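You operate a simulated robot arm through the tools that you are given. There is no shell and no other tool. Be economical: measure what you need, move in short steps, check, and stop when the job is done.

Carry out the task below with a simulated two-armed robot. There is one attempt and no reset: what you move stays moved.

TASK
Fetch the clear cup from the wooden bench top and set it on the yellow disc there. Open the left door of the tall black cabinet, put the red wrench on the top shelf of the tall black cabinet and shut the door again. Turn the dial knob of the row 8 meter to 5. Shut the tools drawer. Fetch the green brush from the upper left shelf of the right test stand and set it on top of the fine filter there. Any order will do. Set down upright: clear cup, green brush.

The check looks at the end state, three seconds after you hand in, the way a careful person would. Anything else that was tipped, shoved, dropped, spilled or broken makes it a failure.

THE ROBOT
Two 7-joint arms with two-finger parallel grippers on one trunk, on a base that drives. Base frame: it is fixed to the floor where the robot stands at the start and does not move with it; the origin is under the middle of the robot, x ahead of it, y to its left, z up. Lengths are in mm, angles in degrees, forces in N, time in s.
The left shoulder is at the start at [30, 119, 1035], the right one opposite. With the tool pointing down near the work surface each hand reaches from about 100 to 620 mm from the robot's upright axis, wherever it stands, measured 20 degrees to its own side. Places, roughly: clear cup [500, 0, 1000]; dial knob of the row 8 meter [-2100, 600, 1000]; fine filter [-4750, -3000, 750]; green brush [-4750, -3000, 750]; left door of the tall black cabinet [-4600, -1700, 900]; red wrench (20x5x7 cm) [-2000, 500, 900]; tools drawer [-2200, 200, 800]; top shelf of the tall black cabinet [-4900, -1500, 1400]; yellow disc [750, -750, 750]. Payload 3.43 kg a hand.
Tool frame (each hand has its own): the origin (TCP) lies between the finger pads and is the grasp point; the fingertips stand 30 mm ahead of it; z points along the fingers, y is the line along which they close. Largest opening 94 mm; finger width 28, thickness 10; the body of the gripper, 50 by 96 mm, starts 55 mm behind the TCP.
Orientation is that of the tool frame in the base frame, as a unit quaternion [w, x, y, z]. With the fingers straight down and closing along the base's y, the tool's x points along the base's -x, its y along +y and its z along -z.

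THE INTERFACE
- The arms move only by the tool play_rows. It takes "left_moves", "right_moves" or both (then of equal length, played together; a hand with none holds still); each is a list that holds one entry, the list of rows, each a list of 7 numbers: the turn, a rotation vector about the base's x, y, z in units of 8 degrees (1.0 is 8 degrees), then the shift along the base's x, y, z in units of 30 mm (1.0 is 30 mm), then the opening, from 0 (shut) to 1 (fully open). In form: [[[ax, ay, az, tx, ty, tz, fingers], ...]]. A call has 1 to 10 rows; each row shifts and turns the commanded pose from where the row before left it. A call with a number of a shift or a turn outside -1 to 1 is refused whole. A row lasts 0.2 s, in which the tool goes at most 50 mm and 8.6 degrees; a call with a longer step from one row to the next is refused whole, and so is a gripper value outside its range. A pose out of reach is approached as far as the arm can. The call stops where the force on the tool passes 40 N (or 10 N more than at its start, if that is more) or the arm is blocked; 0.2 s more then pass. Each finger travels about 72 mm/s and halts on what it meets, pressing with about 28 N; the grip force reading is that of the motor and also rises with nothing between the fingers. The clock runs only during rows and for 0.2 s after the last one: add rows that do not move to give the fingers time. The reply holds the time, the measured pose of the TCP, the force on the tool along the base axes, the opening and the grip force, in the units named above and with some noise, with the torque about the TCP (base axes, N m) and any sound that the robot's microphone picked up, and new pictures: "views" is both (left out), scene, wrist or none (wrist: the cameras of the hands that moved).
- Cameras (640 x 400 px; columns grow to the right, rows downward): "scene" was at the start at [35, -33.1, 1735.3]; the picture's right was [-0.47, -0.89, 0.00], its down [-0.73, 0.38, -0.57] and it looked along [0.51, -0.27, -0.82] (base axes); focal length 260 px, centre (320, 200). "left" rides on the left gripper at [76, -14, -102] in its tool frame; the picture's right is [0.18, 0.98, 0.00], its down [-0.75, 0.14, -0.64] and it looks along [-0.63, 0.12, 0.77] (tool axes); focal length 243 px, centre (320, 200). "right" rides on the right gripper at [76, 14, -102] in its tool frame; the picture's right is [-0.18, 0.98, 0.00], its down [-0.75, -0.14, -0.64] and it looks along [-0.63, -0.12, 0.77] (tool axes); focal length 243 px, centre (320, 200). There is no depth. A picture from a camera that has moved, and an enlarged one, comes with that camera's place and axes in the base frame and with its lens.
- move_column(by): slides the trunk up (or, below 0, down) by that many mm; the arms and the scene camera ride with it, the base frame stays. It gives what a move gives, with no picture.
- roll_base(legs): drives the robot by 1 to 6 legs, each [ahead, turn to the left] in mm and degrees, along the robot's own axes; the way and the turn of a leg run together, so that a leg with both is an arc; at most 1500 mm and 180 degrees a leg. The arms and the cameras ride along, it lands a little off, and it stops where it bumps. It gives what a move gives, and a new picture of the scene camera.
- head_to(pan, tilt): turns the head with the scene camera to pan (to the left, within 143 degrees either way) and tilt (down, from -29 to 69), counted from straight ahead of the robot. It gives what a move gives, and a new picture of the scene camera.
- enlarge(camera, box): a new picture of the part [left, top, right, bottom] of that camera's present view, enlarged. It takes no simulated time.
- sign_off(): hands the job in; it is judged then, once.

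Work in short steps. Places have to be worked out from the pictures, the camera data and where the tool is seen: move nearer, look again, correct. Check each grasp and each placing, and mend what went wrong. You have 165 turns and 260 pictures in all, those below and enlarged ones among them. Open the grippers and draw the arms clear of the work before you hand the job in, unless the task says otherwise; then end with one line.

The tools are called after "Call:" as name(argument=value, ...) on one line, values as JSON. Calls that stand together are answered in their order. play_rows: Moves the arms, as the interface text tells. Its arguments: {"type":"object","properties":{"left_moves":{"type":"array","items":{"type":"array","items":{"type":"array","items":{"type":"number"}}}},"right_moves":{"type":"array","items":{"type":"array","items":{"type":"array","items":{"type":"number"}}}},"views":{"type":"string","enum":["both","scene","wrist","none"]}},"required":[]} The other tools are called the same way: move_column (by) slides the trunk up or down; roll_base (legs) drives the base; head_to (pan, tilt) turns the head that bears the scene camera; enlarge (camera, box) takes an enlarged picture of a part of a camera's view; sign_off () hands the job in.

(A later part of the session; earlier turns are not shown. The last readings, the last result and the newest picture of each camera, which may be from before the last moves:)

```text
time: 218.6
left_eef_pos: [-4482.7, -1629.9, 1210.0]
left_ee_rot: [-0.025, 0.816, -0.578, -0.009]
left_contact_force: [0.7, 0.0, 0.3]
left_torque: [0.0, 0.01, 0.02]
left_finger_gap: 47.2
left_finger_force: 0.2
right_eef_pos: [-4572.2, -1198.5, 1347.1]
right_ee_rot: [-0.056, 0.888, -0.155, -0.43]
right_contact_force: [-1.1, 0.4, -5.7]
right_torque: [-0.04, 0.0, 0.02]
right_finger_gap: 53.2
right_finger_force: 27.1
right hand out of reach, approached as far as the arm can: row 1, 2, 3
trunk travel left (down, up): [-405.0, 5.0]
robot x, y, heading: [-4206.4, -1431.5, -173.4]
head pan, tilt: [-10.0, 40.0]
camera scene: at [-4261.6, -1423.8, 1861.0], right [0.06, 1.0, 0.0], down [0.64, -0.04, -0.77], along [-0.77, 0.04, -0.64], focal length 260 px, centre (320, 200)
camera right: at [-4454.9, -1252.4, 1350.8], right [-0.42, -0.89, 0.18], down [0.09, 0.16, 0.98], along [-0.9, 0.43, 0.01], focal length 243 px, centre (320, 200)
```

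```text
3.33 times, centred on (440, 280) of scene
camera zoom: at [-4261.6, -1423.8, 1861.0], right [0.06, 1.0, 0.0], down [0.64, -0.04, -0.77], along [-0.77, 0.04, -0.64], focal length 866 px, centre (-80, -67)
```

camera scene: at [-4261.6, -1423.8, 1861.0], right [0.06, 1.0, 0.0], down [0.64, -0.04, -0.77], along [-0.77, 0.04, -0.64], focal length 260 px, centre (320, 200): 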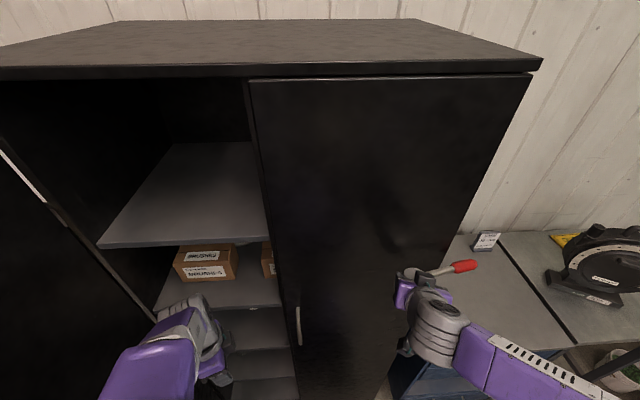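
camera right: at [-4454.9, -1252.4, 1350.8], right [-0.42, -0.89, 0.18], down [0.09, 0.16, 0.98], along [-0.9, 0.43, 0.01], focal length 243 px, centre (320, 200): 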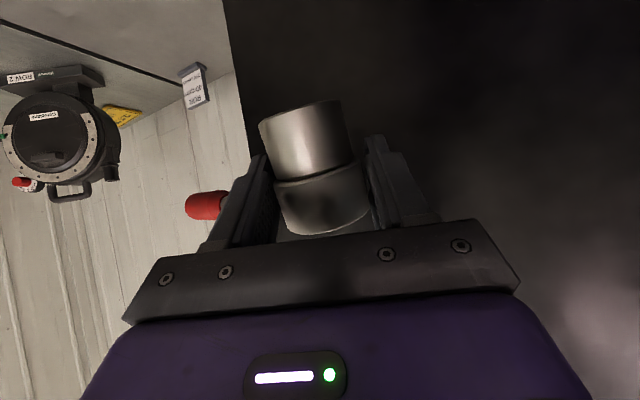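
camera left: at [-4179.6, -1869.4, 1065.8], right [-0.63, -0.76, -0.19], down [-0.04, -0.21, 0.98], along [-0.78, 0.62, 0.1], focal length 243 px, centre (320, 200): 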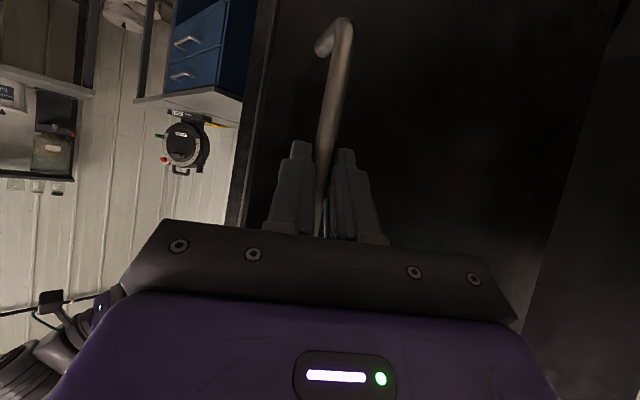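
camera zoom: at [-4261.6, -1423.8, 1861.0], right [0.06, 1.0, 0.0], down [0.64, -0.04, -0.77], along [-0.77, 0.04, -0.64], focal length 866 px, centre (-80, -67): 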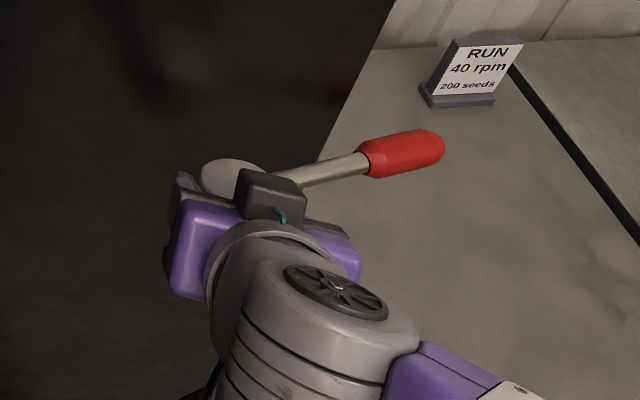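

The wrench is still firmly held, handle now sideways. The door plane limits my base, so I push the left door further open (beyond 90°) from inside with the left hand.

Call:
play_rows(left_moves=[[[0, 0, 0, 0.9, -0.6, 0, 0], [0, 0, 0, 0.9, -0.9, 0, 0], [0, 0, 0, 0.9, -0.9, 0, 0], [0, 0, 0, 0.3, -1, 0, 0], [0, 0, 0, 0, -1, 0, 0], [0, 0, 0, 0, -1, 0, 0], [0, 0, 0, 0, -1, 0, 0], [0, 0, 0, 0, -1, 0, 0], [0, 0, 0, 0, -1, 0, 0], [0, 0, 0, 0, -1, 0, 0]]], views="none")

Call:
play_rows(left_moves=[[[0, 0, 0, 0, -1, 0, 0], [0, 0, 0, -0.2, -1, 0, 0], [0, 0, 0, -0.2, -1, 0, 0], [0, 0, 0, -0.2, -1, 0, 0], [0, 0, 0, 0, 0, 0, 0]]], views="none")

Call:
head_to(pan=20, tilt=40)

```text
time: 220.8
left_eef_pos: [-4393.6, -1913.5, 1210.0]
left_ee_rot: [-0.025, 0.815, -0.579, -0.009]
left_contact_force: [0.3, -0.2, 0.0]
left_torque: [0.02, 0.04, -0.02]
left_finger_gap: 0.1
left_finger_force: 28.1
right_eef_pos: [-4572.5, -1199.4, 1346.9]
right_ee_rot: [-0.057, 0.888, -0.155, -0.429]
right_contact_force: [-0.2, -0.8, -5.9]
right_torque: [-0.09, -0.05, 0.02]
right_finger_gap: 53.1
right_finger_force: 27.9
trunk travel left (down, up): [-405.0, 5.0]
robot x, y, heading: [-4208.8, -1434.0, -173.4]
head pan, tilt: [-10.0, 40.0]
```

```text
time: 221.2
left_eef_pos: [-4392.8, -1924.8, 1210.3]
left_ee_rot: [-0.032, 0.82, -0.571, -0.013]
left_contact_force: [1.0, 30.6, 12.4]
left_torque: [-4.54, -0.44, 1.48]
left_finger_gap: 0.3
left_finger_force: 28.3
right_eef_pos: [-4571.1, -1195.2, 1344.6]
right_ee_rot: [-0.056, 0.888, -0.155, -0.429]
right_contact_force: [-1.1, -1.2, -5.3]
right_torque: [-0.03, -0.05, -0.05]
right_finger_gap: 53.5
right_finger_force: 27.7
trunk travel left (down, up): [-405.0, 5.0]
robot x, y, heading: [-4209.5, -1432.2, -173.5]
head pan, tilt: [-10.0, 40.0]
stopped in row 1 (left hand): the force on the tool passed its limit at 71 N (the readings are from after the stop); the commanded pose is now the measured one
```

```text
time: 222.2
left_eef_pos: [-4393.2, -1924.9, 1209.6]
left_ee_rot: [-0.031, 0.819, -0.573, -0.013]
left_contact_force: [3.5, 19.3, -10.5]
left_torque: [-0.91, 0.86, 1.2]
left_finger_gap: 0.2
left_finger_force: 28.7
right_eef_pos: [-4571.7, -1195.2, 1345.1]
right_ee_rot: [-0.055, 0.888, -0.155, -0.43]
right_contact_force: [1.0, 0.1, -5.0]
right_torque: [-0.05, 0.0, 0.01]
right_finger_gap: 53.3
right_finger_force: 28.4
trunk travel left (down, up): [-405.0, 5.0]
robot x, y, heading: [-4206.6, -1430.6, -173.4]
head pan, tilt: [20.0, 40.0]
camera scene: at [-4252.9, -1463.3, 1861.0], right [-0.45, 0.89, 0.0], down [0.57, 0.29, -0.77], along [-0.68, -0.35, -0.64], focal length 260 px, centre (320, 200)
```

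scene: 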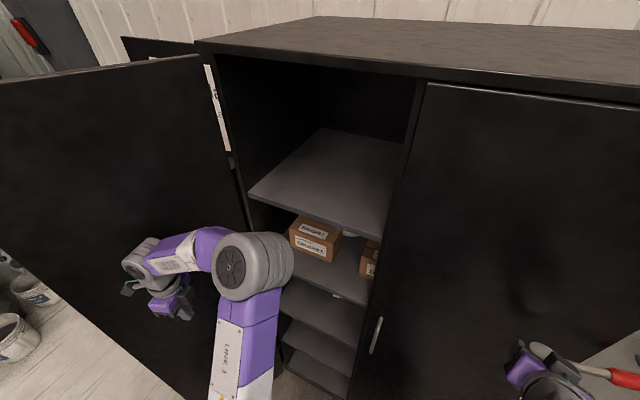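

The door is now at its stop (~105°). I retract the left hand, then reposition the base (turn right, back off, turn left) to line up with the opening.

Call:
play_rows(left_moves=[[[0, 0, 0, 0.2, 0.9, 0, 0], [0, 0, 0, 0.5, 0.9, 0, 0], [0, 0, 0, 0.6, 0.9, 0, 0], [0, 0, 0, 0.6, 0.9, 0, 0], [0, 0, 0, 0.6, 0.9, 0, 0], [0, 0, 0, 0.6, 0.5, 0, 0]]], views="none")

Call:
roll_base(legs=[[0, -19], [-158, 0], [0, 22.5]])

```text
time: 223.6
left_eef_pos: [-4302.8, -1785.4, 1213.4]
left_ee_rot: [-0.03, 0.818, -0.574, -0.012]
left_contact_force: [-1.1, 0.2, -0.8]
left_torque: [0.0, -0.03, -0.02]
left_finger_gap: 0.0
left_finger_force: 27.9
left hand out of reach, approached as far as the arm can: row 6
right_eef_pos: [-4572.8, -1198.4, 1346.0]
right_ee_rot: [-0.056, 0.888, -0.154, -0.43]
right_contact_force: [0.8, 0.0, -5.6]
right_torque: [-0.06, -0.02, 0.01]
right_finger_gap: 53.4
right_finger_force: 28.9
trunk travel left (down, up): [-405.0, 5.0]
robot x, y, heading: [-4208.8, -1428.8, -173.2]
head pan, tilt: [20.0, 40.0]
```

```text
time: 227.2
left_eef_pos: [-4129.0, -1823.8, 1214.6]
left_ee_rot: [-0.03, 0.834, -0.552, -0.014]
left_contact_force: [-0.3, -0.4, 0.8]
left_torque: [0.01, 0.02, -0.04]
left_finger_gap: 0.0
left_finger_force: 27.4
right_eef_pos: [-4429.9, -1250.0, 1346.9]
right_ee_rot: [-0.044, 0.892, -0.13, -0.431]
right_contact_force: [0.7, -0.6, -5.2]
right_torque: [-0.08, -0.03, -0.01]
right_finger_gap: 53.4
right_finger_force: 28.1
trunk travel left (down, up): [-405.0, 5.0]
robot x, y, heading: [-4053.8, -1466.4, -170.3]
head pan, tilt: [20.0, 40.0]
camera scene: at [-4096.9, -1502.8, 1861.0], right [-0.5, 0.87, 0.0], down [0.56, 0.32, -0.77], along [-0.67, -0.38, -0.64], focal length 260 px, centre (320, 200)
```

scene: 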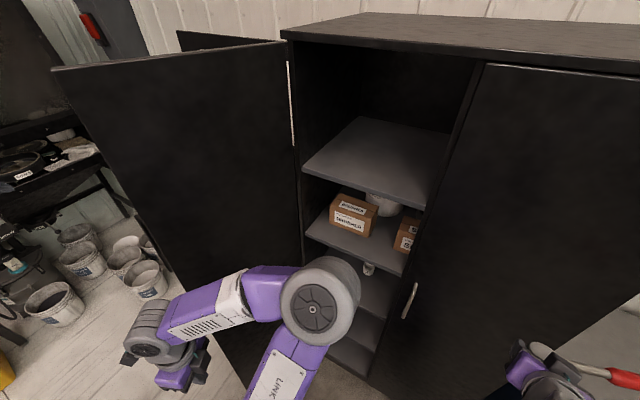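

I rotate the right hand +58° so the handle will point inward, rising and moving toward the opening.

Call:
play_rows(right_moves=[[[0, 0, 0.9, 0.3, -0.5, 0.5, 0.3], [0, 0, 0.9, 0.2, -0.5, 0.5, 0.3], [0, 0, 0.9, 0, -0.5, 0.5, 0.3], [0, 0, 0.9, 0, -0.5, 0.5, 0.3], [0, 0, 0.9, 0, -0.5, 0.5, 0.3], [0, 0, 0.9, 0, -0.5, 0.5, 0.3], [0, 0, 0.9, 0, -0.5, 0.5, 0.3], [0, 0, 0.9, 0, -0.5, 0.5, 0.3], [0, 0, 0, 0, 0, 0, 0.3]]], views="scene")

```text
time: 229.2
left_eef_pos: [-4129.0, -1823.6, 1213.5]
left_ee_rot: [-0.03, 0.834, -0.551, -0.013]
left_contact_force: [0.1, 0.1, -0.9]
left_torque: [-0.03, -0.01, 0.02]
left_finger_gap: 0.3
left_finger_force: 27.7
right_eef_pos: [-4413.5, -1371.5, 1466.6]
right_ee_rot: [0.169, 0.844, 0.315, -0.399]
right_contact_force: [0.6, 0.5, -4.6]
right_torque: [-0.01, -0.08, -0.01]
right_finger_gap: 53.0
right_finger_force: 28.2
trunk travel left (down, up): [-405.0, 5.0]
robot x, y, heading: [-4055.4, -1466.2, -170.4]
head pan, tilt: [20.0, 40.0]
camera scene: at [-4096.6, -1502.5, 1861.0], right [-0.5, 0.87, 0.0], down [0.56, 0.32, -0.77], along [-0.67, -0.38, -0.64], focal length 260 px, centre (320, 200)
```

scene: 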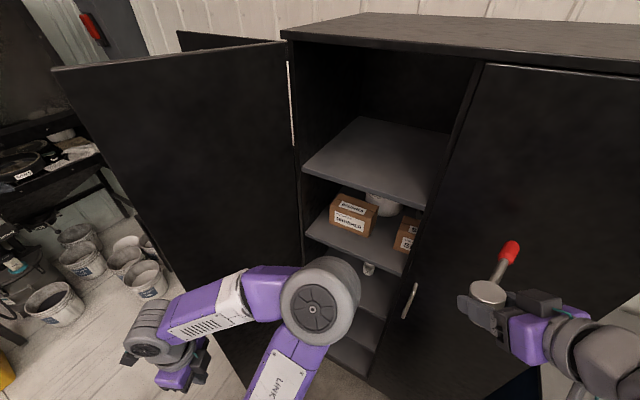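

Handle points inward (~166°). Move sideways to the opening's line.

Call:
play_rows(right_moves=[[[0, 0, 0, 0, -0.9, 0, 0.3], [0, 0, 0, 0, -1, 0.1, 0.3], [0, 0, 0, 0, -1, 0.1, 0.3], [0, 0, 0, 0, -1, 0.1, 0.3], [0, 0, 0, 0, -1, 0.1, 0.3], [0, 0, 0, 0, -1, 0, 0.3], [0, 0, 0, -0.1, -1, 0, 0.3], [0, 0, 0, -0.3, -1, 0, 0.3], [0, 0, 0, -0.3, -1, 0, 0.3], [0, 0, 0, 0, 0, 0, 0.3]]], views="both")

```text
time: 231.4
left_eef_pos: [-4129.8, -1823.3, 1213.4]
left_ee_rot: [-0.03, 0.833, -0.552, -0.014]
left_contact_force: [-0.1, 0.2, -0.5]
left_torque: [0.01, 0.01, 0.0]
left_finger_gap: 0.1
left_finger_force: 27.8
right_eef_pos: [-4438.1, -1636.1, 1478.2]
right_ee_rot: [0.169, 0.845, 0.315, -0.399]
right_contact_force: [-0.3, 0.2, -4.9]
right_torque: [-0.02, -0.1, 0.0]
right_finger_gap: 53.0
right_finger_force: 27.9
trunk travel left (down, up): [-405.0, 5.0]
robot x, y, heading: [-4055.2, -1466.7, -170.4]
head pan, tilt: [20.0, 40.0]
camera scene: at [-4096.8, -1501.5, 1861.0], right [-0.5, 0.87, 0.0], down [0.56, 0.32, -0.77], along [-0.67, -0.38, -0.64], focal length 260 px, centre (320, 200)
camera right: at [-4331.7, -1561.5, 1481.5], right [0.57, -0.8, 0.18], down [-0.09, 0.15, 0.98], along [-0.82, -0.57, 0.01], focal length 243 px, centre (320, 200)
```

scene: 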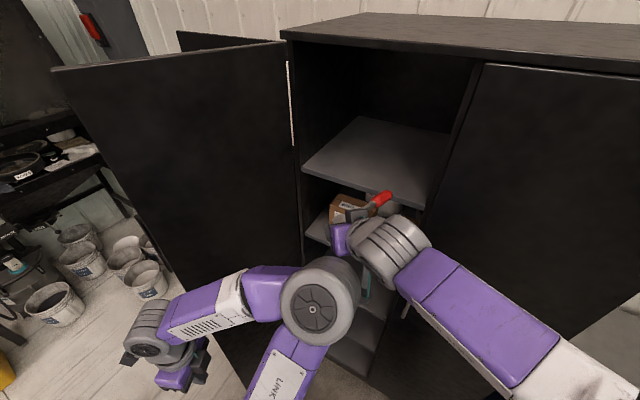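
right: 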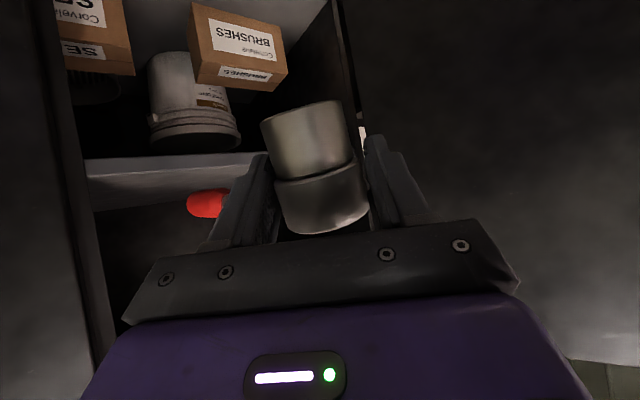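

Wrench base is ~20 mm above the shelf level. I drive forward 180 mm into the opening.

Call:
roll_base(legs=[[180, 0]])

Call:
enlarge(camera="right", box=[0, 0, 640, 400])

```text
time: 232.9
left_eef_pos: [-4306.1, -1851.9, 1214.8]
left_ee_rot: [-0.031, 0.833, -0.553, -0.013]
left_contact_force: [-0.2, -0.3, 0.7]
left_torque: [0.0, 0.0, 0.01]
left_finger_gap: 0.0
left_finger_force: 28.0
right_eef_pos: [-4611.2, -1665.3, 1478.0]
right_ee_rot: [0.169, 0.844, 0.314, -0.4]
right_contact_force: [0.4, 0.5, -4.8]
right_torque: [0.02, -0.09, 0.03]
right_finger_gap: 53.2
right_finger_force: 28.3
trunk travel left (down, up): [-405.0, 5.0]
robot x, y, heading: [-4226.3, -1495.1, -170.4]
head pan, tilt: [20.0, 40.0]
camera scene: at [-4271.4, -1532.5, 1861.0], right [-0.49, 0.87, 0.0], down [0.56, 0.32, -0.77], along [-0.67, -0.38, -0.64], focal length 260 px, centre (320, 200)
```

scene: 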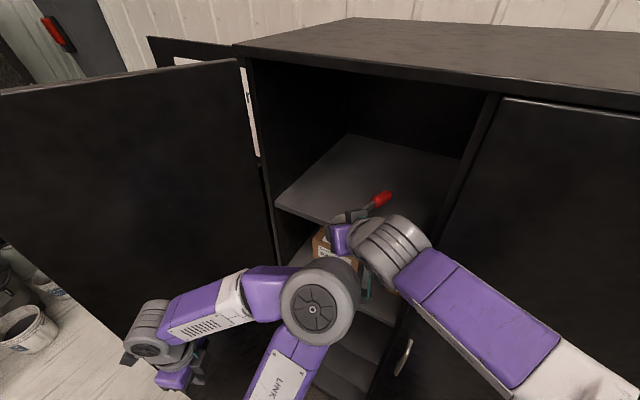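

```text
1.00 times, centred on (320, 200) of right (not enlarged: the box is as wide or as high as the picture)
camera zoom: at [-4506.1, -1591.2, 1481.5], right [0.56, -0.81, 0.18], down [-0.09, 0.15, 0.98], along [-0.82, -0.57, 0.01], focal length 243 px, centre (320, 200)
```

zoom: 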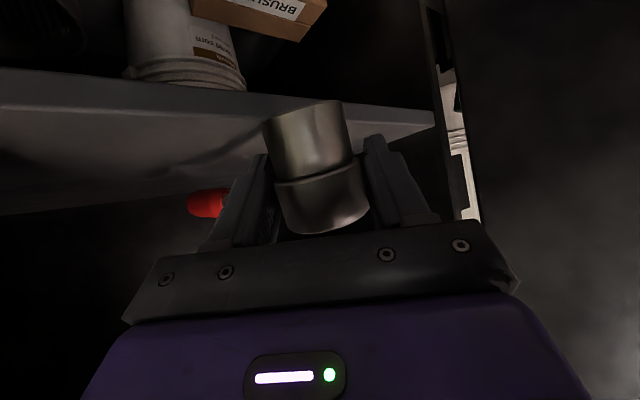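

The shelf top is near z≈1432, almost level with the wrench's base, so I raise 27 mm first, then extend inward.

Call:
play_rows(right_moves=[[[0, 0, 0, 0, 0, 0.9, 0.3], [0, 0, 0, -0.8, -0.1, 0, 0.3], [0, 0, 0, -0.9, -0.15, 0, 0.3], [0, 0, 0, -0.9, -0.15, 0, 0.3], [0, 0, 0, -0.9, -0.15, 0, 0.3], [0, 0, 0, -0.9, -0.15, 0, 0.3], [0, 0, 0, 0, 0, 0, 0.3]]], views="both")

```text
time: 234.5
left_eef_pos: [-4305.5, -1854.2, 1214.5]
left_ee_rot: [-0.03, 0.833, -0.553, -0.014]
left_contact_force: [0.2, -0.3, 0.2]
left_torque: [-0.01, -0.01, -0.02]
left_finger_gap: 0.0
left_finger_force: 28.1
right_eef_pos: [-4743.1, -1685.1, 1504.9]
right_ee_rot: [0.169, 0.844, 0.314, -0.4]
right_contact_force: [1.0, -0.4, -5.2]
right_torque: [0.0, -0.06, -0.02]
right_finger_gap: 53.0
right_finger_force: 28.1
trunk travel left (down, up): [-405.0, 5.0]
robot x, y, heading: [-4232.3, -1495.0, -170.3]
head pan, tilt: [20.0, 40.0]
camera scene: at [-4270.8, -1532.4, 1861.0], right [-0.49, 0.87, 0.0], down [0.56, 0.32, -0.77], along [-0.67, -0.38, -0.64], focal length 260 px, centre (320, 200)
camera right: at [-4637.7, -1611.2, 1509.4], right [0.56, -0.81, 0.18], down [-0.09, 0.15, 0.98], along [-0.82, -0.57, 0.01], focal length 243 px, centre (320, 200)
```

scene: 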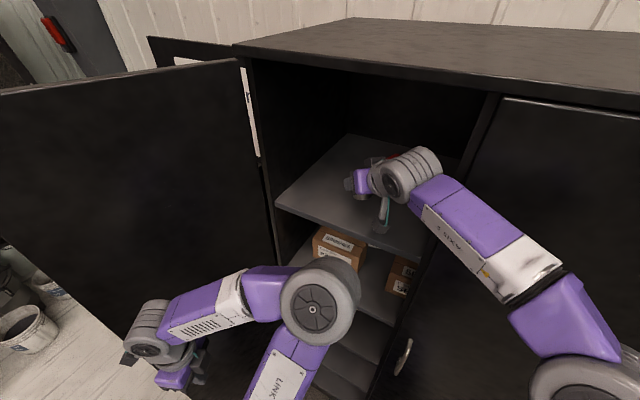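
right: 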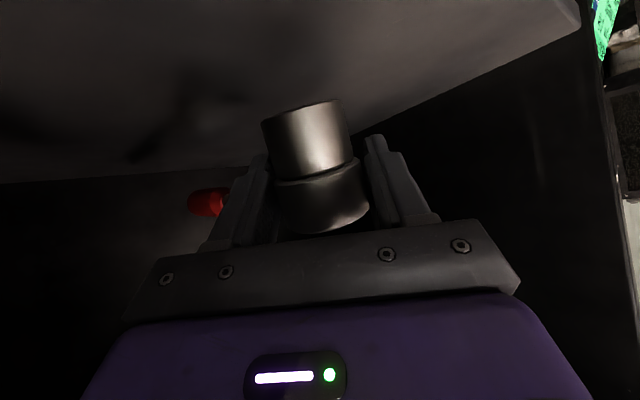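

Inside. I lower stepwise until the wrench touches the shelf.

Call:
play_rows(right_moves=[[[0, 0, 0, 0, 0, -0.4, 0.3], [0, 0, 0, 0, 0, -0.3, 0.3], [0, 0, 0, 0, 0, -0.1, 0.3], [0, 0, 0, 0, 0, 0, 0.3]]], views="none")

Call:
play_rows(right_moves=[[[0, 0, 0, 0, 0, -0.1, 0.3], [0, 0, 0, 0, 0, -0.1, 0.3], [0, 0, 0, 0, 0, 0, 0.3]]], views="wrist")

```text
time: 235.5
left_eef_pos: [-4305.5, -1853.4, 1214.7]
left_ee_rot: [-0.03, 0.833, -0.552, -0.013]
left_contact_force: [0.1, -0.7, -0.3]
left_torque: [-0.01, 0.0, 0.02]
left_finger_gap: 0.0
left_finger_force: 27.6
right_eef_pos: [-4742.7, -1687.1, 1480.1]
right_ee_rot: [0.168, 0.845, 0.314, -0.4]
right_contact_force: [0.4, 0.7, -4.9]
right_torque: [0.0, -0.08, -0.01]
right_finger_gap: 53.1
right_finger_force: 28.1
trunk travel left (down, up): [-405.0, 5.0]
robot x, y, heading: [-4228.5, -1492.8, -170.5]
head pan, tilt: [20.0, 40.0]
```

```text
time: 236.3
left_eef_pos: [-4304.4, -1853.5, 1214.0]
left_ee_rot: [-0.03, 0.833, -0.552, -0.014]
left_contact_force: [0.1, -0.7, 0.4]
left_torque: [0.01, -0.01, 0.01]
left_finger_gap: 0.0
left_finger_force: 27.7
right_eef_pos: [-4744.1, -1686.6, 1474.1]
right_ee_rot: [0.168, 0.845, 0.313, -0.4]
right_contact_force: [-0.2, 0.1, -5.4]
right_torque: [-0.04, -0.09, 0.02]
right_finger_gap: 52.8
right_finger_force: 27.8
trunk travel left (down, up): [-405.0, 5.0]
robot x, y, heading: [-4231.4, -1500.9, -170.3]
head pan, tilt: [20.0, 40.0]
camera right: at [-4638.2, -1612.3, 1478.4], right [0.56, -0.81, 0.18], down [-0.09, 0.15, 0.98], along [-0.82, -0.57, 0.01], focal length 243 px, centre (320, 200)
```

right: 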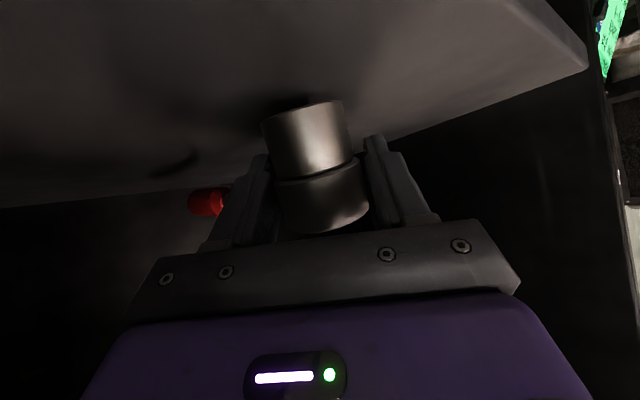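

Call:
play_rows(right_moves=[[[0, 0, 0, 0, 0, -0.1, 0.3], [0, 0, 0, 0, 0, -0.1, 0.3], [0, 0, 0, 0, 0, -0.1, 0.3], [0, 0, 0, 0, 0, 0, 0.3]]], views="none")

Call:
play_rows(right_moves=[[[0, 0, 0, 0, 0, -0.1, 0.3], [0, 0, 0, 0, 0, -0.1, 0.3], [0, 0, 0, 0, 0, 0, 0.3]]], views="none")

```text
time: 237.3
left_eef_pos: [-4304.6, -1854.1, 1215.8]
left_ee_rot: [-0.029, 0.833, -0.553, -0.014]
left_contact_force: [0.5, 0.2, -0.1]
left_torque: [0.01, 0.0, -0.02]
left_finger_gap: 0.0
left_finger_force: 27.9
right_eef_pos: [-4742.8, -1687.6, 1467.8]
right_ee_rot: [0.169, 0.843, 0.313, -0.402]
right_contact_force: [-3.4, -0.1, 6.0]
right_torque: [-0.12, 0.24, -0.04]
right_finger_gap: 52.6
right_finger_force: 28.1
trunk travel left (down, up): [-405.0, 5.0]
robot x, y, heading: [-4225.9, -1496.0, -170.4]
head pan, tilt: [20.0, 40.0]
```

```text
time: 238.1
left_eef_pos: [-4303.1, -1850.6, 1214.7]
left_ee_rot: [-0.029, 0.833, -0.553, -0.014]
left_contact_force: [0.8, 0.1, -0.1]
left_torque: [0.02, -0.01, -0.03]
left_finger_gap: 0.0
left_finger_force: 28.4
right_eef_pos: [-4742.0, -1683.9, 1462.6]
right_ee_rot: [0.17, 0.843, 0.313, -0.403]
right_contact_force: [1.6, 7.0, 22.0]
right_torque: [-0.07, 0.33, -0.06]
right_finger_gap: 52.8
right_finger_force: 27.8
trunk travel left (down, up): [-405.0, 5.0]
robot x, y, heading: [-4228.4, -1492.9, -170.5]
head pan, tilt: [20.0, 40.0]
```

Contact felt. I ease up slightly, open, and withdraw horizontally back.

Call:
play_rows(right_moves=[[[0, 0, 0, 0, 0, 0.07, 0.45], [0, 0, 0, 0, 0, 0, 0.7], [0, 0, 0, 0, 0, 0, 0.9], [0, 0, 0, 0, 0, 0, 0.9]]], views="wrist")

```text
time: 239.1
left_eef_pos: [-4304.5, -1853.8, 1214.3]
left_ee_rot: [-0.03, 0.833, -0.553, -0.013]
left_contact_force: [-0.8, -0.5, -0.6]
left_torque: [0.05, 0.0, -0.05]
left_finger_gap: 0.0
left_finger_force: 27.9
right_eef_pos: [-4743.3, -1687.7, 1461.3]
right_ee_rot: [0.168, 0.845, 0.314, -0.399]
right_contact_force: [0.0, 0.2, 0.2]
right_torque: [0.0, 0.02, -0.01]
right_finger_gap: 84.4
right_finger_force: 0.1
trunk travel left (down, up): [-405.0, 5.0]
robot x, y, heading: [-4231.9, -1496.6, -170.4]
head pan, tilt: [20.0, 40.0]
camera right: at [-4638.8, -1612.7, 1465.5], right [0.56, -0.81, 0.18], down [-0.09, 0.15, 0.98], along [-0.82, -0.57, 0.01], focal length 243 px, centre (320, 200)
```

right: 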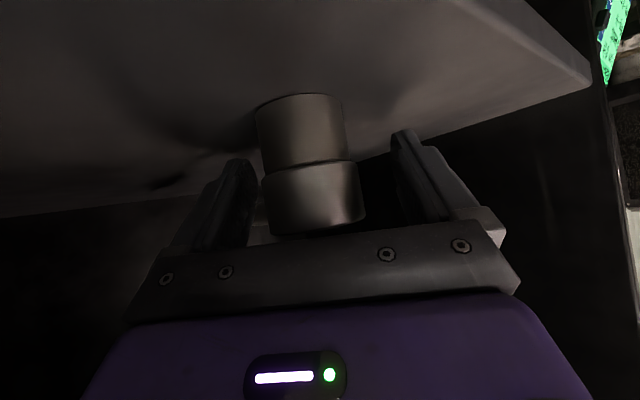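

The wrench stands on the shelf. Withdraw diagonally first along the hand's axis, then straight out.

Call:
play_rows(right_moves=[[[0, 0, 0, 0.5, 0.45, 0, 0.9], [0, 0, 0, 0.7, 0.6, 0, 0.9], [0, 0, 0, 0.7, 0.6, 0, 0.9], [0, 0, 0, 0.9, 0.3, 0.3, 0.9], [0, 0, 0, 0.9, 0, 0.3, 0.9], [0, 0, 0, 0.9, 0, 0.3, 0.9], [0, 0, 0, 0.9, 0, 0.3, 0.9], [0, 0, 0, 0.5, 0, 0, 0.9]]], views="both")

```text
time: 240.7
left_eef_pos: [-4305.7, -1853.5, 1214.4]
left_ee_rot: [-0.028, 0.831, -0.556, -0.014]
left_contact_force: [0.8, 0.4, -0.3]
left_torque: [-0.02, 0.01, 0.0]
left_finger_gap: 0.0
left_finger_force: 28.2
right_eef_pos: [-4592.5, -1625.5, 1500.3]
right_ee_rot: [0.172, 0.845, 0.302, -0.405]
right_contact_force: [-2.5, 0.8, 4.6]
right_torque: [0.04, -0.52, 0.15]
right_finger_gap: 84.2
right_finger_force: 0.0
trunk travel left (down, up): [-405.0, 5.0]
robot x, y, heading: [-4227.3, -1495.0, -170.2]
head pan, tilt: [20.0, 40.0]
stopped in row 7 (right hand): the force on the tool passed its limit at 68 N (the readings are from after the stop); the commanded pose is now the measured one
camera scene: at [-4270.3, -1532.2, 1861.1], right [-0.49, 0.87, 0.0], down [0.56, 0.32, -0.77], along [-0.67, -0.38, -0.64], focal length 260 px, centre (320, 200)
camera right: at [-4486.4, -1552.3, 1502.5], right [0.55, -0.81, 0.19], down [-0.09, 0.17, 0.98], along [-0.83, -0.56, 0.02], focal length 243 px, centre (320, 200)
```

scene: 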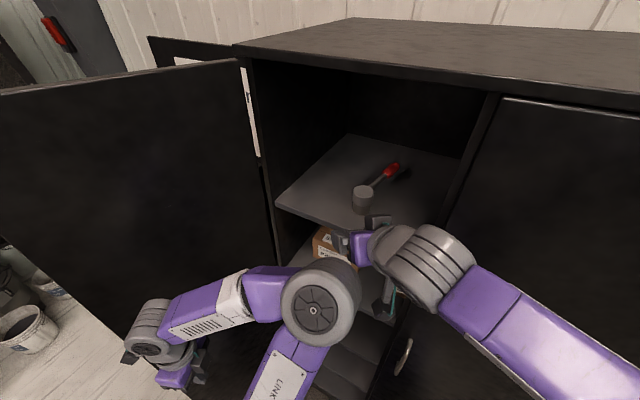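
right: 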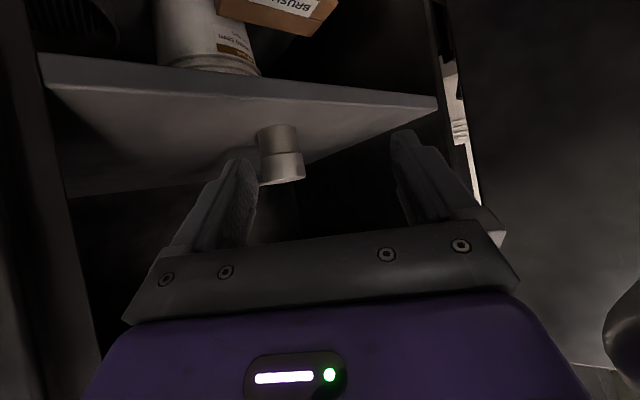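

The wrench rests well on the top shelf. The right hand met the left elbow, so I back the base out instead.

Call:
roll_base(legs=[[-230, 0]])

```text
time: 242.4
left_eef_pos: [-4076.9, -1815.9, 1215.0]
left_ee_rot: [-0.029, 0.833, -0.553, -0.014]
left_contact_force: [-0.9, -0.5, 0.0]
left_torque: [-0.02, 0.03, 0.01]
left_finger_gap: 0.0
left_finger_force: 28.3
right_eef_pos: [-4365.8, -1588.5, 1498.4]
right_ee_rot: [0.173, 0.845, 0.305, -0.404]
right_contact_force: [-9.6, 0.9, 4.4]
right_torque: [0.08, -0.84, 0.25]
right_finger_gap: 84.5
right_finger_force: 0.3
trunk travel left (down, up): [-405.0, 5.0]
robot x, y, heading: [-3997.9, -1460.0, -170.2]
head pan, tilt: [20.0, 40.0]
camera scene: at [-4043.6, -1493.4, 1861.0], right [-0.5, 0.87, 0.0], down [0.56, 0.32, -0.77], along [-0.66, -0.38, -0.64], focal length 260 px, centre (320, 200)
```

scene: 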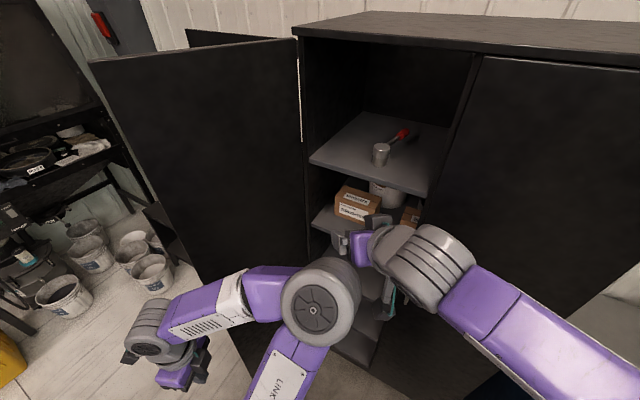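

Now I bring the right arm back to its own side, unwinding its yaw.

Call:
play_rows(right_moves=[[[0, 0, -0.3, 0.3, 0.6, 0.4, 0.8], [0, 0, -0.7, 0.3, 1, 0, 0.8], [0, 0, -0.7, 0.2, 1, -0.3, 0.8], [0, 0, -0.7, 0, 1, -0.4, 0.8], [0, 0, -0.7, 0, 1, -0.5, 0.8], [0, 0, -0.7, 0, 1, -0.5, 0.8], [0, 0, -0.7, 0, 1, -0.5, 0.8], [0, 0, -0.7, 0, 1, -0.5, 0.8], [0, 0, -0.7, 0, 1, -0.5, 0.8], [0, 0, -0.7, 0, 1, -0.5, 0.8]]], views="none")

Call:
play_rows(right_moves=[[[0.1, -0.9, 0, 0.4, 0.3, 0, 0.5], [0.1, -0.9, 0, 0.4, 0.3, 0, 0.5], [0.1, -0.9, 0, 0.4, 0.3, 0, 0.5], [0.1, -0.9, 0, 0.3, 0.2, 0, 0.5], [0.1, -0.9, 0, 0, 0.2, 0, 0.5], [0.1, -0.9, 0, 0, 0.2, 0, 0.5]]], views="scene")

```text
time: 244.6
left_eef_pos: [-4075.9, -1814.0, 1213.9]
left_ee_rot: [-0.029, 0.833, -0.553, -0.014]
left_contact_force: [-0.3, -0.5, -0.4]
left_torque: [-0.01, 0.0, -0.02]
left_finger_gap: 0.0
left_finger_force: 28.5
right_eef_pos: [-4342.9, -1298.6, 1398.1]
right_ee_rot: [-0.023, 0.892, -0.103, -0.439]
right_contact_force: [-0.4, 0.2, 0.4]
right_torque: [0.03, 0.01, -0.02]
right_finger_gap: 75.1
right_finger_force: 0.2
trunk travel left (down, up): [-405.0, 5.0]
robot x, y, heading: [-3998.9, -1457.9, -170.0]
head pan, tilt: [20.0, 40.0]
```

```text
time: 246.0
left_eef_pos: [-4076.3, -1814.4, 1214.6]
left_ee_rot: [-0.03, 0.833, -0.553, -0.014]
left_contact_force: [-0.1, 0.4, -1.0]
left_torque: [-0.04, -0.03, -0.03]
left_finger_gap: 0.0
left_finger_force: 28.1
right_eef_pos: [-4296.4, -1255.2, 1400.6]
right_ee_rot: [-0.096, 0.99, -0.068, -0.082]
right_contact_force: [0.0, 0.1, -0.3]
right_torque: [-0.02, 0.0, -0.02]
right_finger_gap: 47.1
right_finger_force: 0.2
trunk travel left (down, up): [-405.0, 5.0]
robot x, y, heading: [-4000.4, -1457.2, -169.9]
head pan, tilt: [20.0, 40.0]
camera scene: at [-4043.8, -1493.5, 1861.0], right [-0.5, 0.87, 0.0], down [0.56, 0.32, -0.77], along [-0.66, -0.38, -0.64], focal length 260 px, centre (320, 200)
```

scene: 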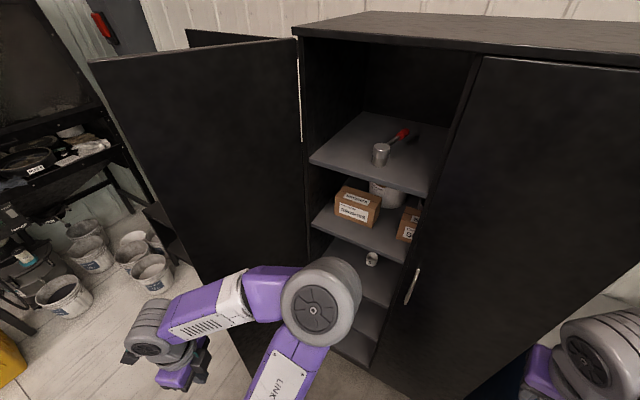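

The door stands at ~115°, edge ≈(−4264,−2055). I reposition to reach its outer side with the left hand.

Call:
roll_base(legs=[[0, 95], [270, 0], [0, -65]])

```text
time: 254.9
left_eef_pos: [-3811.4, -2064.8, 1214.4]
left_ee_rot: [-0.024, 0.947, -0.321, -0.021]
left_contact_force: [-0.3, 0.8, 0.2]
left_torque: [0.0, 0.0, 0.03]
left_finger_gap: 0.1
left_finger_force: 27.7
right_eef_pos: [-4279.7, -1688.9, 1399.7]
right_ee_rot: [-0.072, 0.974, 0.189, -0.104]
right_contact_force: [0.0, -0.1, -0.3]
right_torque: [-0.05, 0.01, -0.01]
right_finger_gap: 47.3
right_finger_force: 0.0
trunk travel left (down, up): [-405.0, 5.0]
robot x, y, heading: [-3924.7, -1715.4, -140.3]
head pan, tilt: [20.0, 40.0]
camera scene: at [-3942.0, -1770.5, 1861.0], right [-0.86, 0.5, 0.0], down [0.32, 0.56, -0.77], along [-0.39, -0.66, -0.64], focal length 260 px, centre (320, 200)
```

scene: 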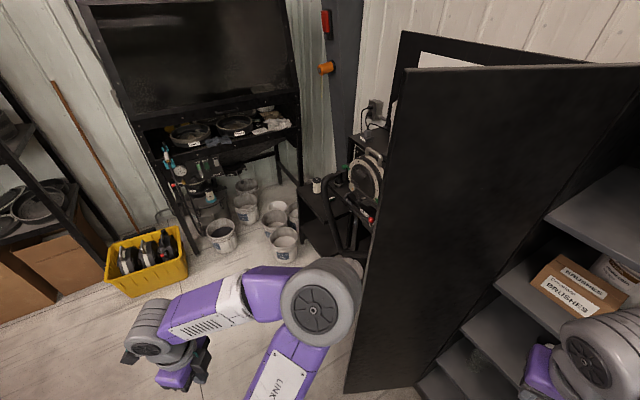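

Call:
play_rows(left_moves=[[[0, 0, 0, -0.8, -0.4, 0, 0], [0, 0, 0, -1, -0.4, 0, 0], [0, 0, 0, -1, -0.4, 0, 0], [0, 0, 0, -1, -0.4, 0, 0], [0, 0, 0, -1, -0.3, 0, 0], [0, 0, 0, -1, -0.3, 0, 0], [0, 0, 0, -1, -0.3, 0, 0], [0, 0, 0, -1, -0.3, 0, 0], [0, 0, 0, -1, -0.2, 0, 0], [0, 0, 0, -1, -0.2, 0, 0]]], views="none")

Call:
play_rows(left_moves=[[[0, 0, 0, -1, 0, 0, 0], [0, 0, 0, -1, 0, 0, 0], [0, 0, 0, -1, 0, 0, 0], [0, 0, 0, -1, 0, 0, 0], [0, 0, 0, -0.8, 0, 0, 0], [0, 0, 0, 0, 0, 0, 0]]], views="scene")

```text
time: 257.1
left_eef_pos: [-4104.9, -2160.1, 1213.4]
left_ee_rot: [-0.025, 0.947, -0.319, -0.021]
left_contact_force: [-0.4, 0.5, -1.1]
left_torque: [-0.04, 0.01, 0.01]
left_finger_gap: 0.0
left_finger_force: 28.0
right_eef_pos: [-4280.4, -1690.0, 1401.3]
right_ee_rot: [-0.072, 0.974, 0.19, -0.105]
right_contact_force: [-0.2, -0.7, -1.1]
right_torque: [-0.02, 0.02, 0.02]
right_finger_gap: 46.8
right_finger_force: 0.0
trunk travel left (down, up): [-405.0, 5.0]
robot x, y, heading: [-3923.1, -1715.4, -140.2]
head pan, tilt: [20.0, 40.0]
```

```text
time: 258.5
left_eef_pos: [-4250.1, -2159.9, 1215.2]
left_ee_rot: [-0.024, 0.947, -0.319, -0.021]
left_contact_force: [0.1, -0.3, -0.2]
left_torque: [0.01, -0.01, -0.01]
left_finger_gap: 0.0
left_finger_force: 27.9
right_eef_pos: [-4279.9, -1687.6, 1399.8]
right_ee_rot: [-0.072, 0.974, 0.188, -0.105]
right_contact_force: [-0.5, -0.3, -0.8]
right_torque: [0.0, -0.01, 0.0]
right_finger_gap: 47.0
right_finger_force: 0.1
trunk travel left (down, up): [-405.0, 5.0]
robot x, y, heading: [-3923.8, -1718.7, -140.1]
head pan, tilt: [20.0, 40.0]
camera scene: at [-3941.5, -1770.5, 1861.0], right [-0.86, 0.5, 0.0], down [0.32, 0.56, -0.77], along [-0.39, -0.66, -0.64], focal length 260 px, centre (320, 200)
```

scene: 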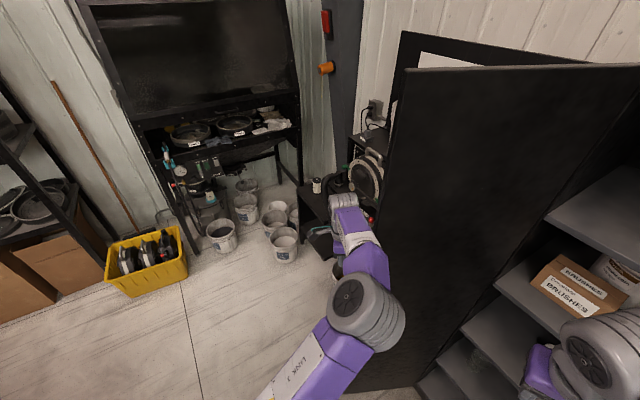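

The hand is outside the door's edge. I move the right hand out of the door's sweep while the left begins to push toward +y.

Call:
play_rows(left_moves=[[[0, 0, 0, -1, 0, 0, 0], [0, 0, 0, -1, 0, 0, 0], [0, 0, 0, -0.3, 0.8, 0, 0], [0, 0, 0, -0.2, 1, 0, 0], [0, 0, 0, -0.2, 1, 0, 0], [0, 0, 0, -0.2, 1, 0, 0], [0, 0, 0, -0.2, 1, 0, 0], [0, 0, 0, -0.2, 1, 0, 0], [0, 0, 0, -0.2, 1, 0, 0], [0, 0, 0, -0.3, 1, 0, 0]]], right_moves=[[[0, 0, 0, 0.9, 0.5, 0, 0.5], [0, 0, 0, 0.9, 0.5, 0, 0.5], [0, 0, 0, 0.9, 0.5, 0, 0.5], [0, 0, 0, 0.9, 0.5, 0, 0.5], [0, 0, 0, 0.5, 0.4, 0, 0.5], [0, 0, 0, 0, 0, 0, 0.5], [0, 0, 0, 0, 0, 0, 0.5], [0, 0, 0, 0, 0, 0, 0.5], [0, 0, 0, 0, 0, 0, 0.5], [0, 0, 0, 0, 0, 0, 0.5]]], views="scene")

```text
time: 260.7
left_eef_pos: [-4366.7, -1926.3, 1215.2]
left_ee_rot: [-0.024, 0.947, -0.319, -0.018]
left_contact_force: [-0.3, 0.5, -0.4]
left_torque: [-0.09, -0.11, -0.01]
left_finger_gap: 0.0
left_finger_force: 28.6
right_eef_pos: [-4160.5, -1615.2, 1398.6]
right_ee_rot: [-0.07, 0.974, 0.19, -0.104]
right_contact_force: [-1.8, 1.3, -0.8]
right_torque: [-0.09, -0.13, 0.02]
right_finger_gap: 47.0
right_finger_force: 0.1
trunk travel left (down, up): [-405.0, 5.0]
robot x, y, heading: [-3924.0, -1715.3, -140.0]
head pan, tilt: [20.0, 40.0]
camera scene: at [-3947.2, -1767.6, 1861.2], right [-0.86, 0.5, 0.0], down [0.33, 0.55, -0.77], along [-0.38, -0.66, -0.64], focal length 260 px, centre (320, 200)
```

scene: 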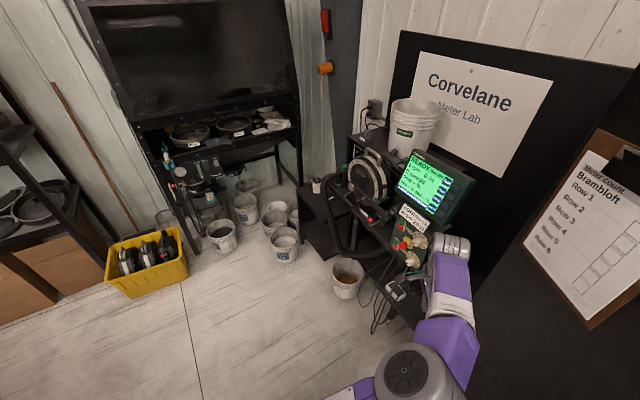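

Call:
head_to(pan=-25, tilt=40)

```text
time: 261.8
left_eef_pos: [-4365.3, -1928.5, 1214.5]
left_ee_rot: [-0.024, 0.947, -0.32, -0.021]
left_contact_force: [0.2, 0.2, 0.0]
left_torque: [-0.01, 0.01, 0.02]
left_finger_gap: 0.0
left_finger_force: 27.7
right_eef_pos: [-4159.8, -1617.0, 1400.2]
right_ee_rot: [-0.071, 0.974, 0.189, -0.105]
right_contact_force: [0.2, -0.1, 0.0]
right_torque: [-0.01, -0.01, -0.01]
right_finger_gap: 46.8
right_finger_force: 0.1
trunk travel left (down, up): [-405.0, 5.0]
robot x, y, heading: [-3924.5, -1717.5, -140.0]
head pan, tilt: [-25.0, 40.0]
camera scene: at [-3983.6, -1718.3, 1860.9], right [-0.26, 0.97, 0.0], down [0.62, 0.16, -0.77], along [-0.74, -0.2, -0.64], focal length 260 px, centre (320, 200)
```

scene: 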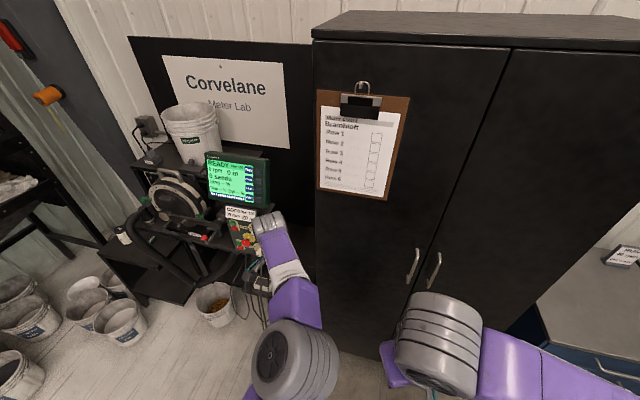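

Call:
enlarge(camera="scene", box=[400, 30, 560, 130])

Call:
enlarge(camera="scene", box=[370, 200, 490, 290])

```text
4.00 times, centred on (480, 80) of scene
camera zoom: at [-3983.6, -1718.3, 1860.9], right [-0.26, 0.97, 0.0], down [0.62, 0.16, -0.77], along [-0.74, -0.2, -0.64], focal length 1039 px, centre (-320, 680)
```

zoom: 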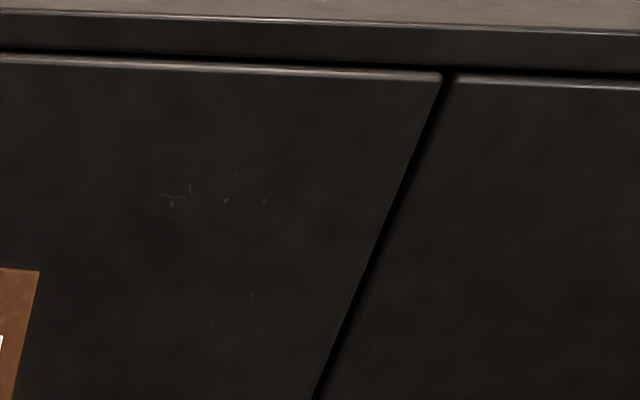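

```text
4.44 times, centred on (430, 245) of scene
camera zoom: at [-3983.6, -1718.3, 1860.9], right [-0.26, 0.97, 0.0], down [0.62, 0.16, -0.77], along [-0.74, -0.2, -0.64], focal length 1154 px, centre (-169, 0)
```

zoom: 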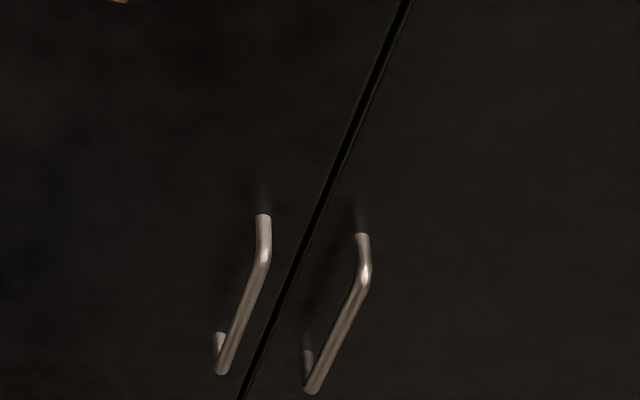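

The door is shut and aligned. I retract the left hand and look toward the test stand.

Call:
play_rows(left_moves=[[[0, 0, 0, 0.9, -0.1, 0.3, 0], [0, 0, 0, 1, -0.1, 0.3, 0], [0, 0, 0, 1, 0, 0, 0], [0, 0, 0, 1, 0, 0, 0.3], [0, 0, 0, 1, 0, 0, 0.5], [0, 0, 0, 1, 0, 0, 0.5], [0, 0, 0, 1, 0, 0, 0.5], [0, 0, 0, 0.6, 0, 0, 0.5]]], views="none")

Call:
head_to(pan=20, tilt=22)

```text
time: 263.6
left_eef_pos: [-4135.7, -1943.5, 1230.7]
left_ee_rot: [-0.027, 0.952, -0.303, -0.017]
left_contact_force: [0.0, -0.3, 0.5]
left_torque: [0.01, 0.02, -0.02]
left_finger_gap: 47.1
left_finger_force: 0.0
right_eef_pos: [-4157.6, -1618.8, 1400.4]
right_ee_rot: [-0.071, 0.974, 0.189, -0.105]
right_contact_force: [0.2, -0.5, -0.1]
right_torque: [0.03, 0.0, -0.02]
right_finger_gap: 47.1
right_finger_force: 0.1
trunk travel left (down, up): [-405.0, 5.0]
robot x, y, heading: [-3921.1, -1717.7, -140.1]
head pan, tilt: [-25.0, 40.0]
```

```text
time: 264.7
left_eef_pos: [-4134.0, -1941.8, 1231.7]
left_ee_rot: [-0.029, 0.952, -0.304, -0.018]
left_contact_force: [-0.4, 0.1, -0.3]
left_torque: [-0.02, -0.02, -0.06]
left_finger_gap: 46.7
left_finger_force: 0.0
right_eef_pos: [-4158.4, -1616.9, 1400.1]
right_ee_rot: [-0.072, 0.974, 0.188, -0.105]
right_contact_force: [0.7, 0.3, 0.6]
right_torque: [-0.01, 0.0, 0.03]
right_finger_gap: 47.2
right_finger_force: 0.1
trunk travel left (down, up): [-405.0, 5.0]
robot x, y, heading: [-3928.4, -1718.4, -140.2]
head pan, tilt: [20.0, 22.0]
camera scene: at [-3946.0, -1777.4, 1889.1], right [-0.86, 0.5, 0.0], down [0.19, 0.32, -0.93], along [-0.47, -0.8, -0.38], focal length 260 px, centre (320, 200)
```

scene: 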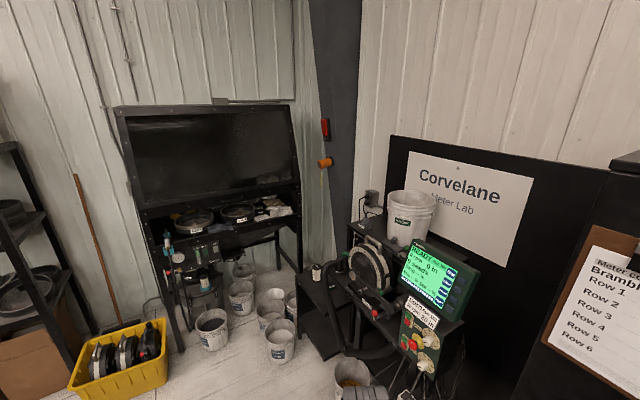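

Call:
enlarge(camera="scene", box=[240, 200, 480, 400])

Call:
enlarge(camera="scene", box=[130, 180, 330, 340])

```text
2.00 times, centred on (360, 300) of scene
camera zoom: at [-3946.0, -1777.4, 1889.1], right [-0.86, 0.5, 0.0], down [0.19, 0.32, -0.93], along [-0.47, -0.8, -0.38], focal length 519 px, centre (240, 0)
```

zoom: 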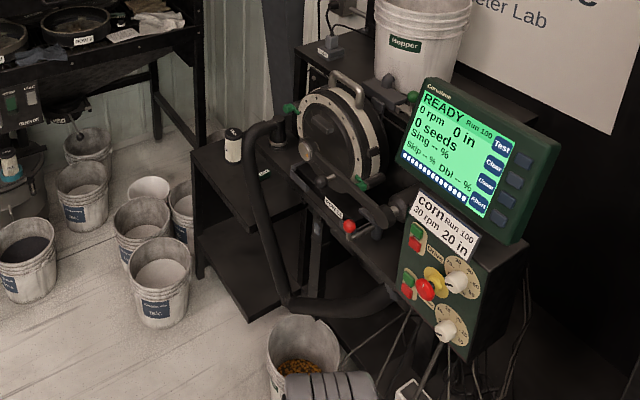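

```text
2.50 times, centred on (230, 260) of scene
camera zoom: at [-3946.0, -1777.4, 1889.1], right [-0.86, 0.5, 0.0], down [0.19, 0.32, -0.93], along [-0.47, -0.8, -0.38], focal length 649 px, centre (545, 50)
```

zoom: 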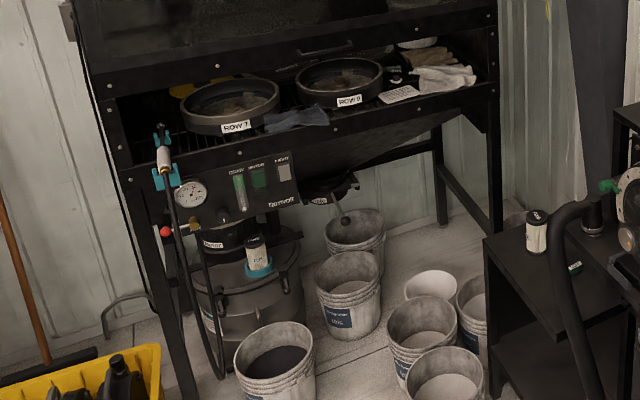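

The brush and filter are on the black shelf at ≈(−4670,−3000,750), near a stand with buckets on the floor before it. I drive along the free lane to about (−4050,−2700) and look.

Call:
roll_base(legs=[[0, 44], [970, 0], [0, -60]])

Call:
head_to(pan=10, tilt=50)

```text
time: 274.5
left_eef_pos: [-4287.5, -2842.1, 1231.6]
left_ee_rot: [-0.031, 0.901, -0.431, -0.015]
left_contact_force: [0.2, -0.2, -0.2]
left_torque: [-0.01, 0.01, 0.0]
left_finger_gap: 46.9
left_finger_force: 0.0
right_eef_pos: [-4223.1, -2523.6, 1400.5]
right_ee_rot: [-0.086, 0.99, 0.055, -0.094]
right_contact_force: [-0.7, -0.2, -0.1]
right_torque: [0.0, -0.03, 0.03]
right_finger_gap: 47.2
right_finger_force: 0.0
trunk travel left (down, up): [-405.0, 5.0]
robot x, y, heading: [-4023.4, -2681.0, -156.0]
head pan, tilt: [20.0, 22.0]
camera scene: at [-4060.8, -2734.5, 1889.2], right [-0.7, 0.72, 0.0], down [0.27, 0.26, -0.93], along [-0.67, -0.65, -0.37], focal length 260 px, centre (320, 200)
```

scene: 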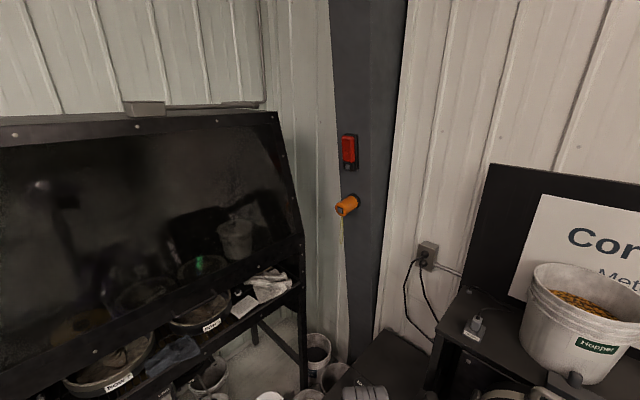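

```text
time: 275.4
left_eef_pos: [-4288.0, -2842.1, 1231.2]
left_ee_rot: [-0.032, 0.902, -0.43, -0.015]
left_contact_force: [-0.1, -1.1, 0.4]
left_torque: [-0.01, 0.02, -0.02]
left_finger_gap: 47.0
left_finger_force: 0.0
right_eef_pos: [-4221.4, -2523.9, 1400.1]
right_ee_rot: [-0.085, 0.99, 0.055, -0.094]
right_contact_force: [0.4, 0.1, 1.4]
right_torque: [0.03, 0.03, 0.01]
right_finger_gap: 47.2
right_finger_force: 0.0
trunk travel left (down, up): [-405.0, 5.0]
robot x, y, heading: [-4022.1, -2682.8, -155.9]
head pan, tilt: [10.0, 50.0]
camera scene: at [-4057.9, -2713.2, 1846.9], right [-0.56, 0.83, 0.0], down [0.63, 0.43, -0.64], along [-0.53, -0.36, -0.77], focal length 260 px, centre (320, 200)
```

scene: 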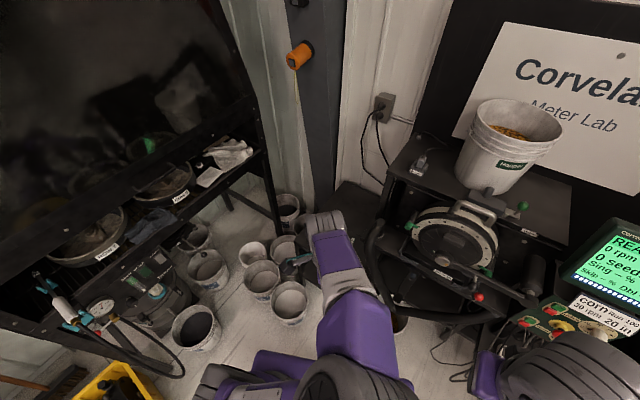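

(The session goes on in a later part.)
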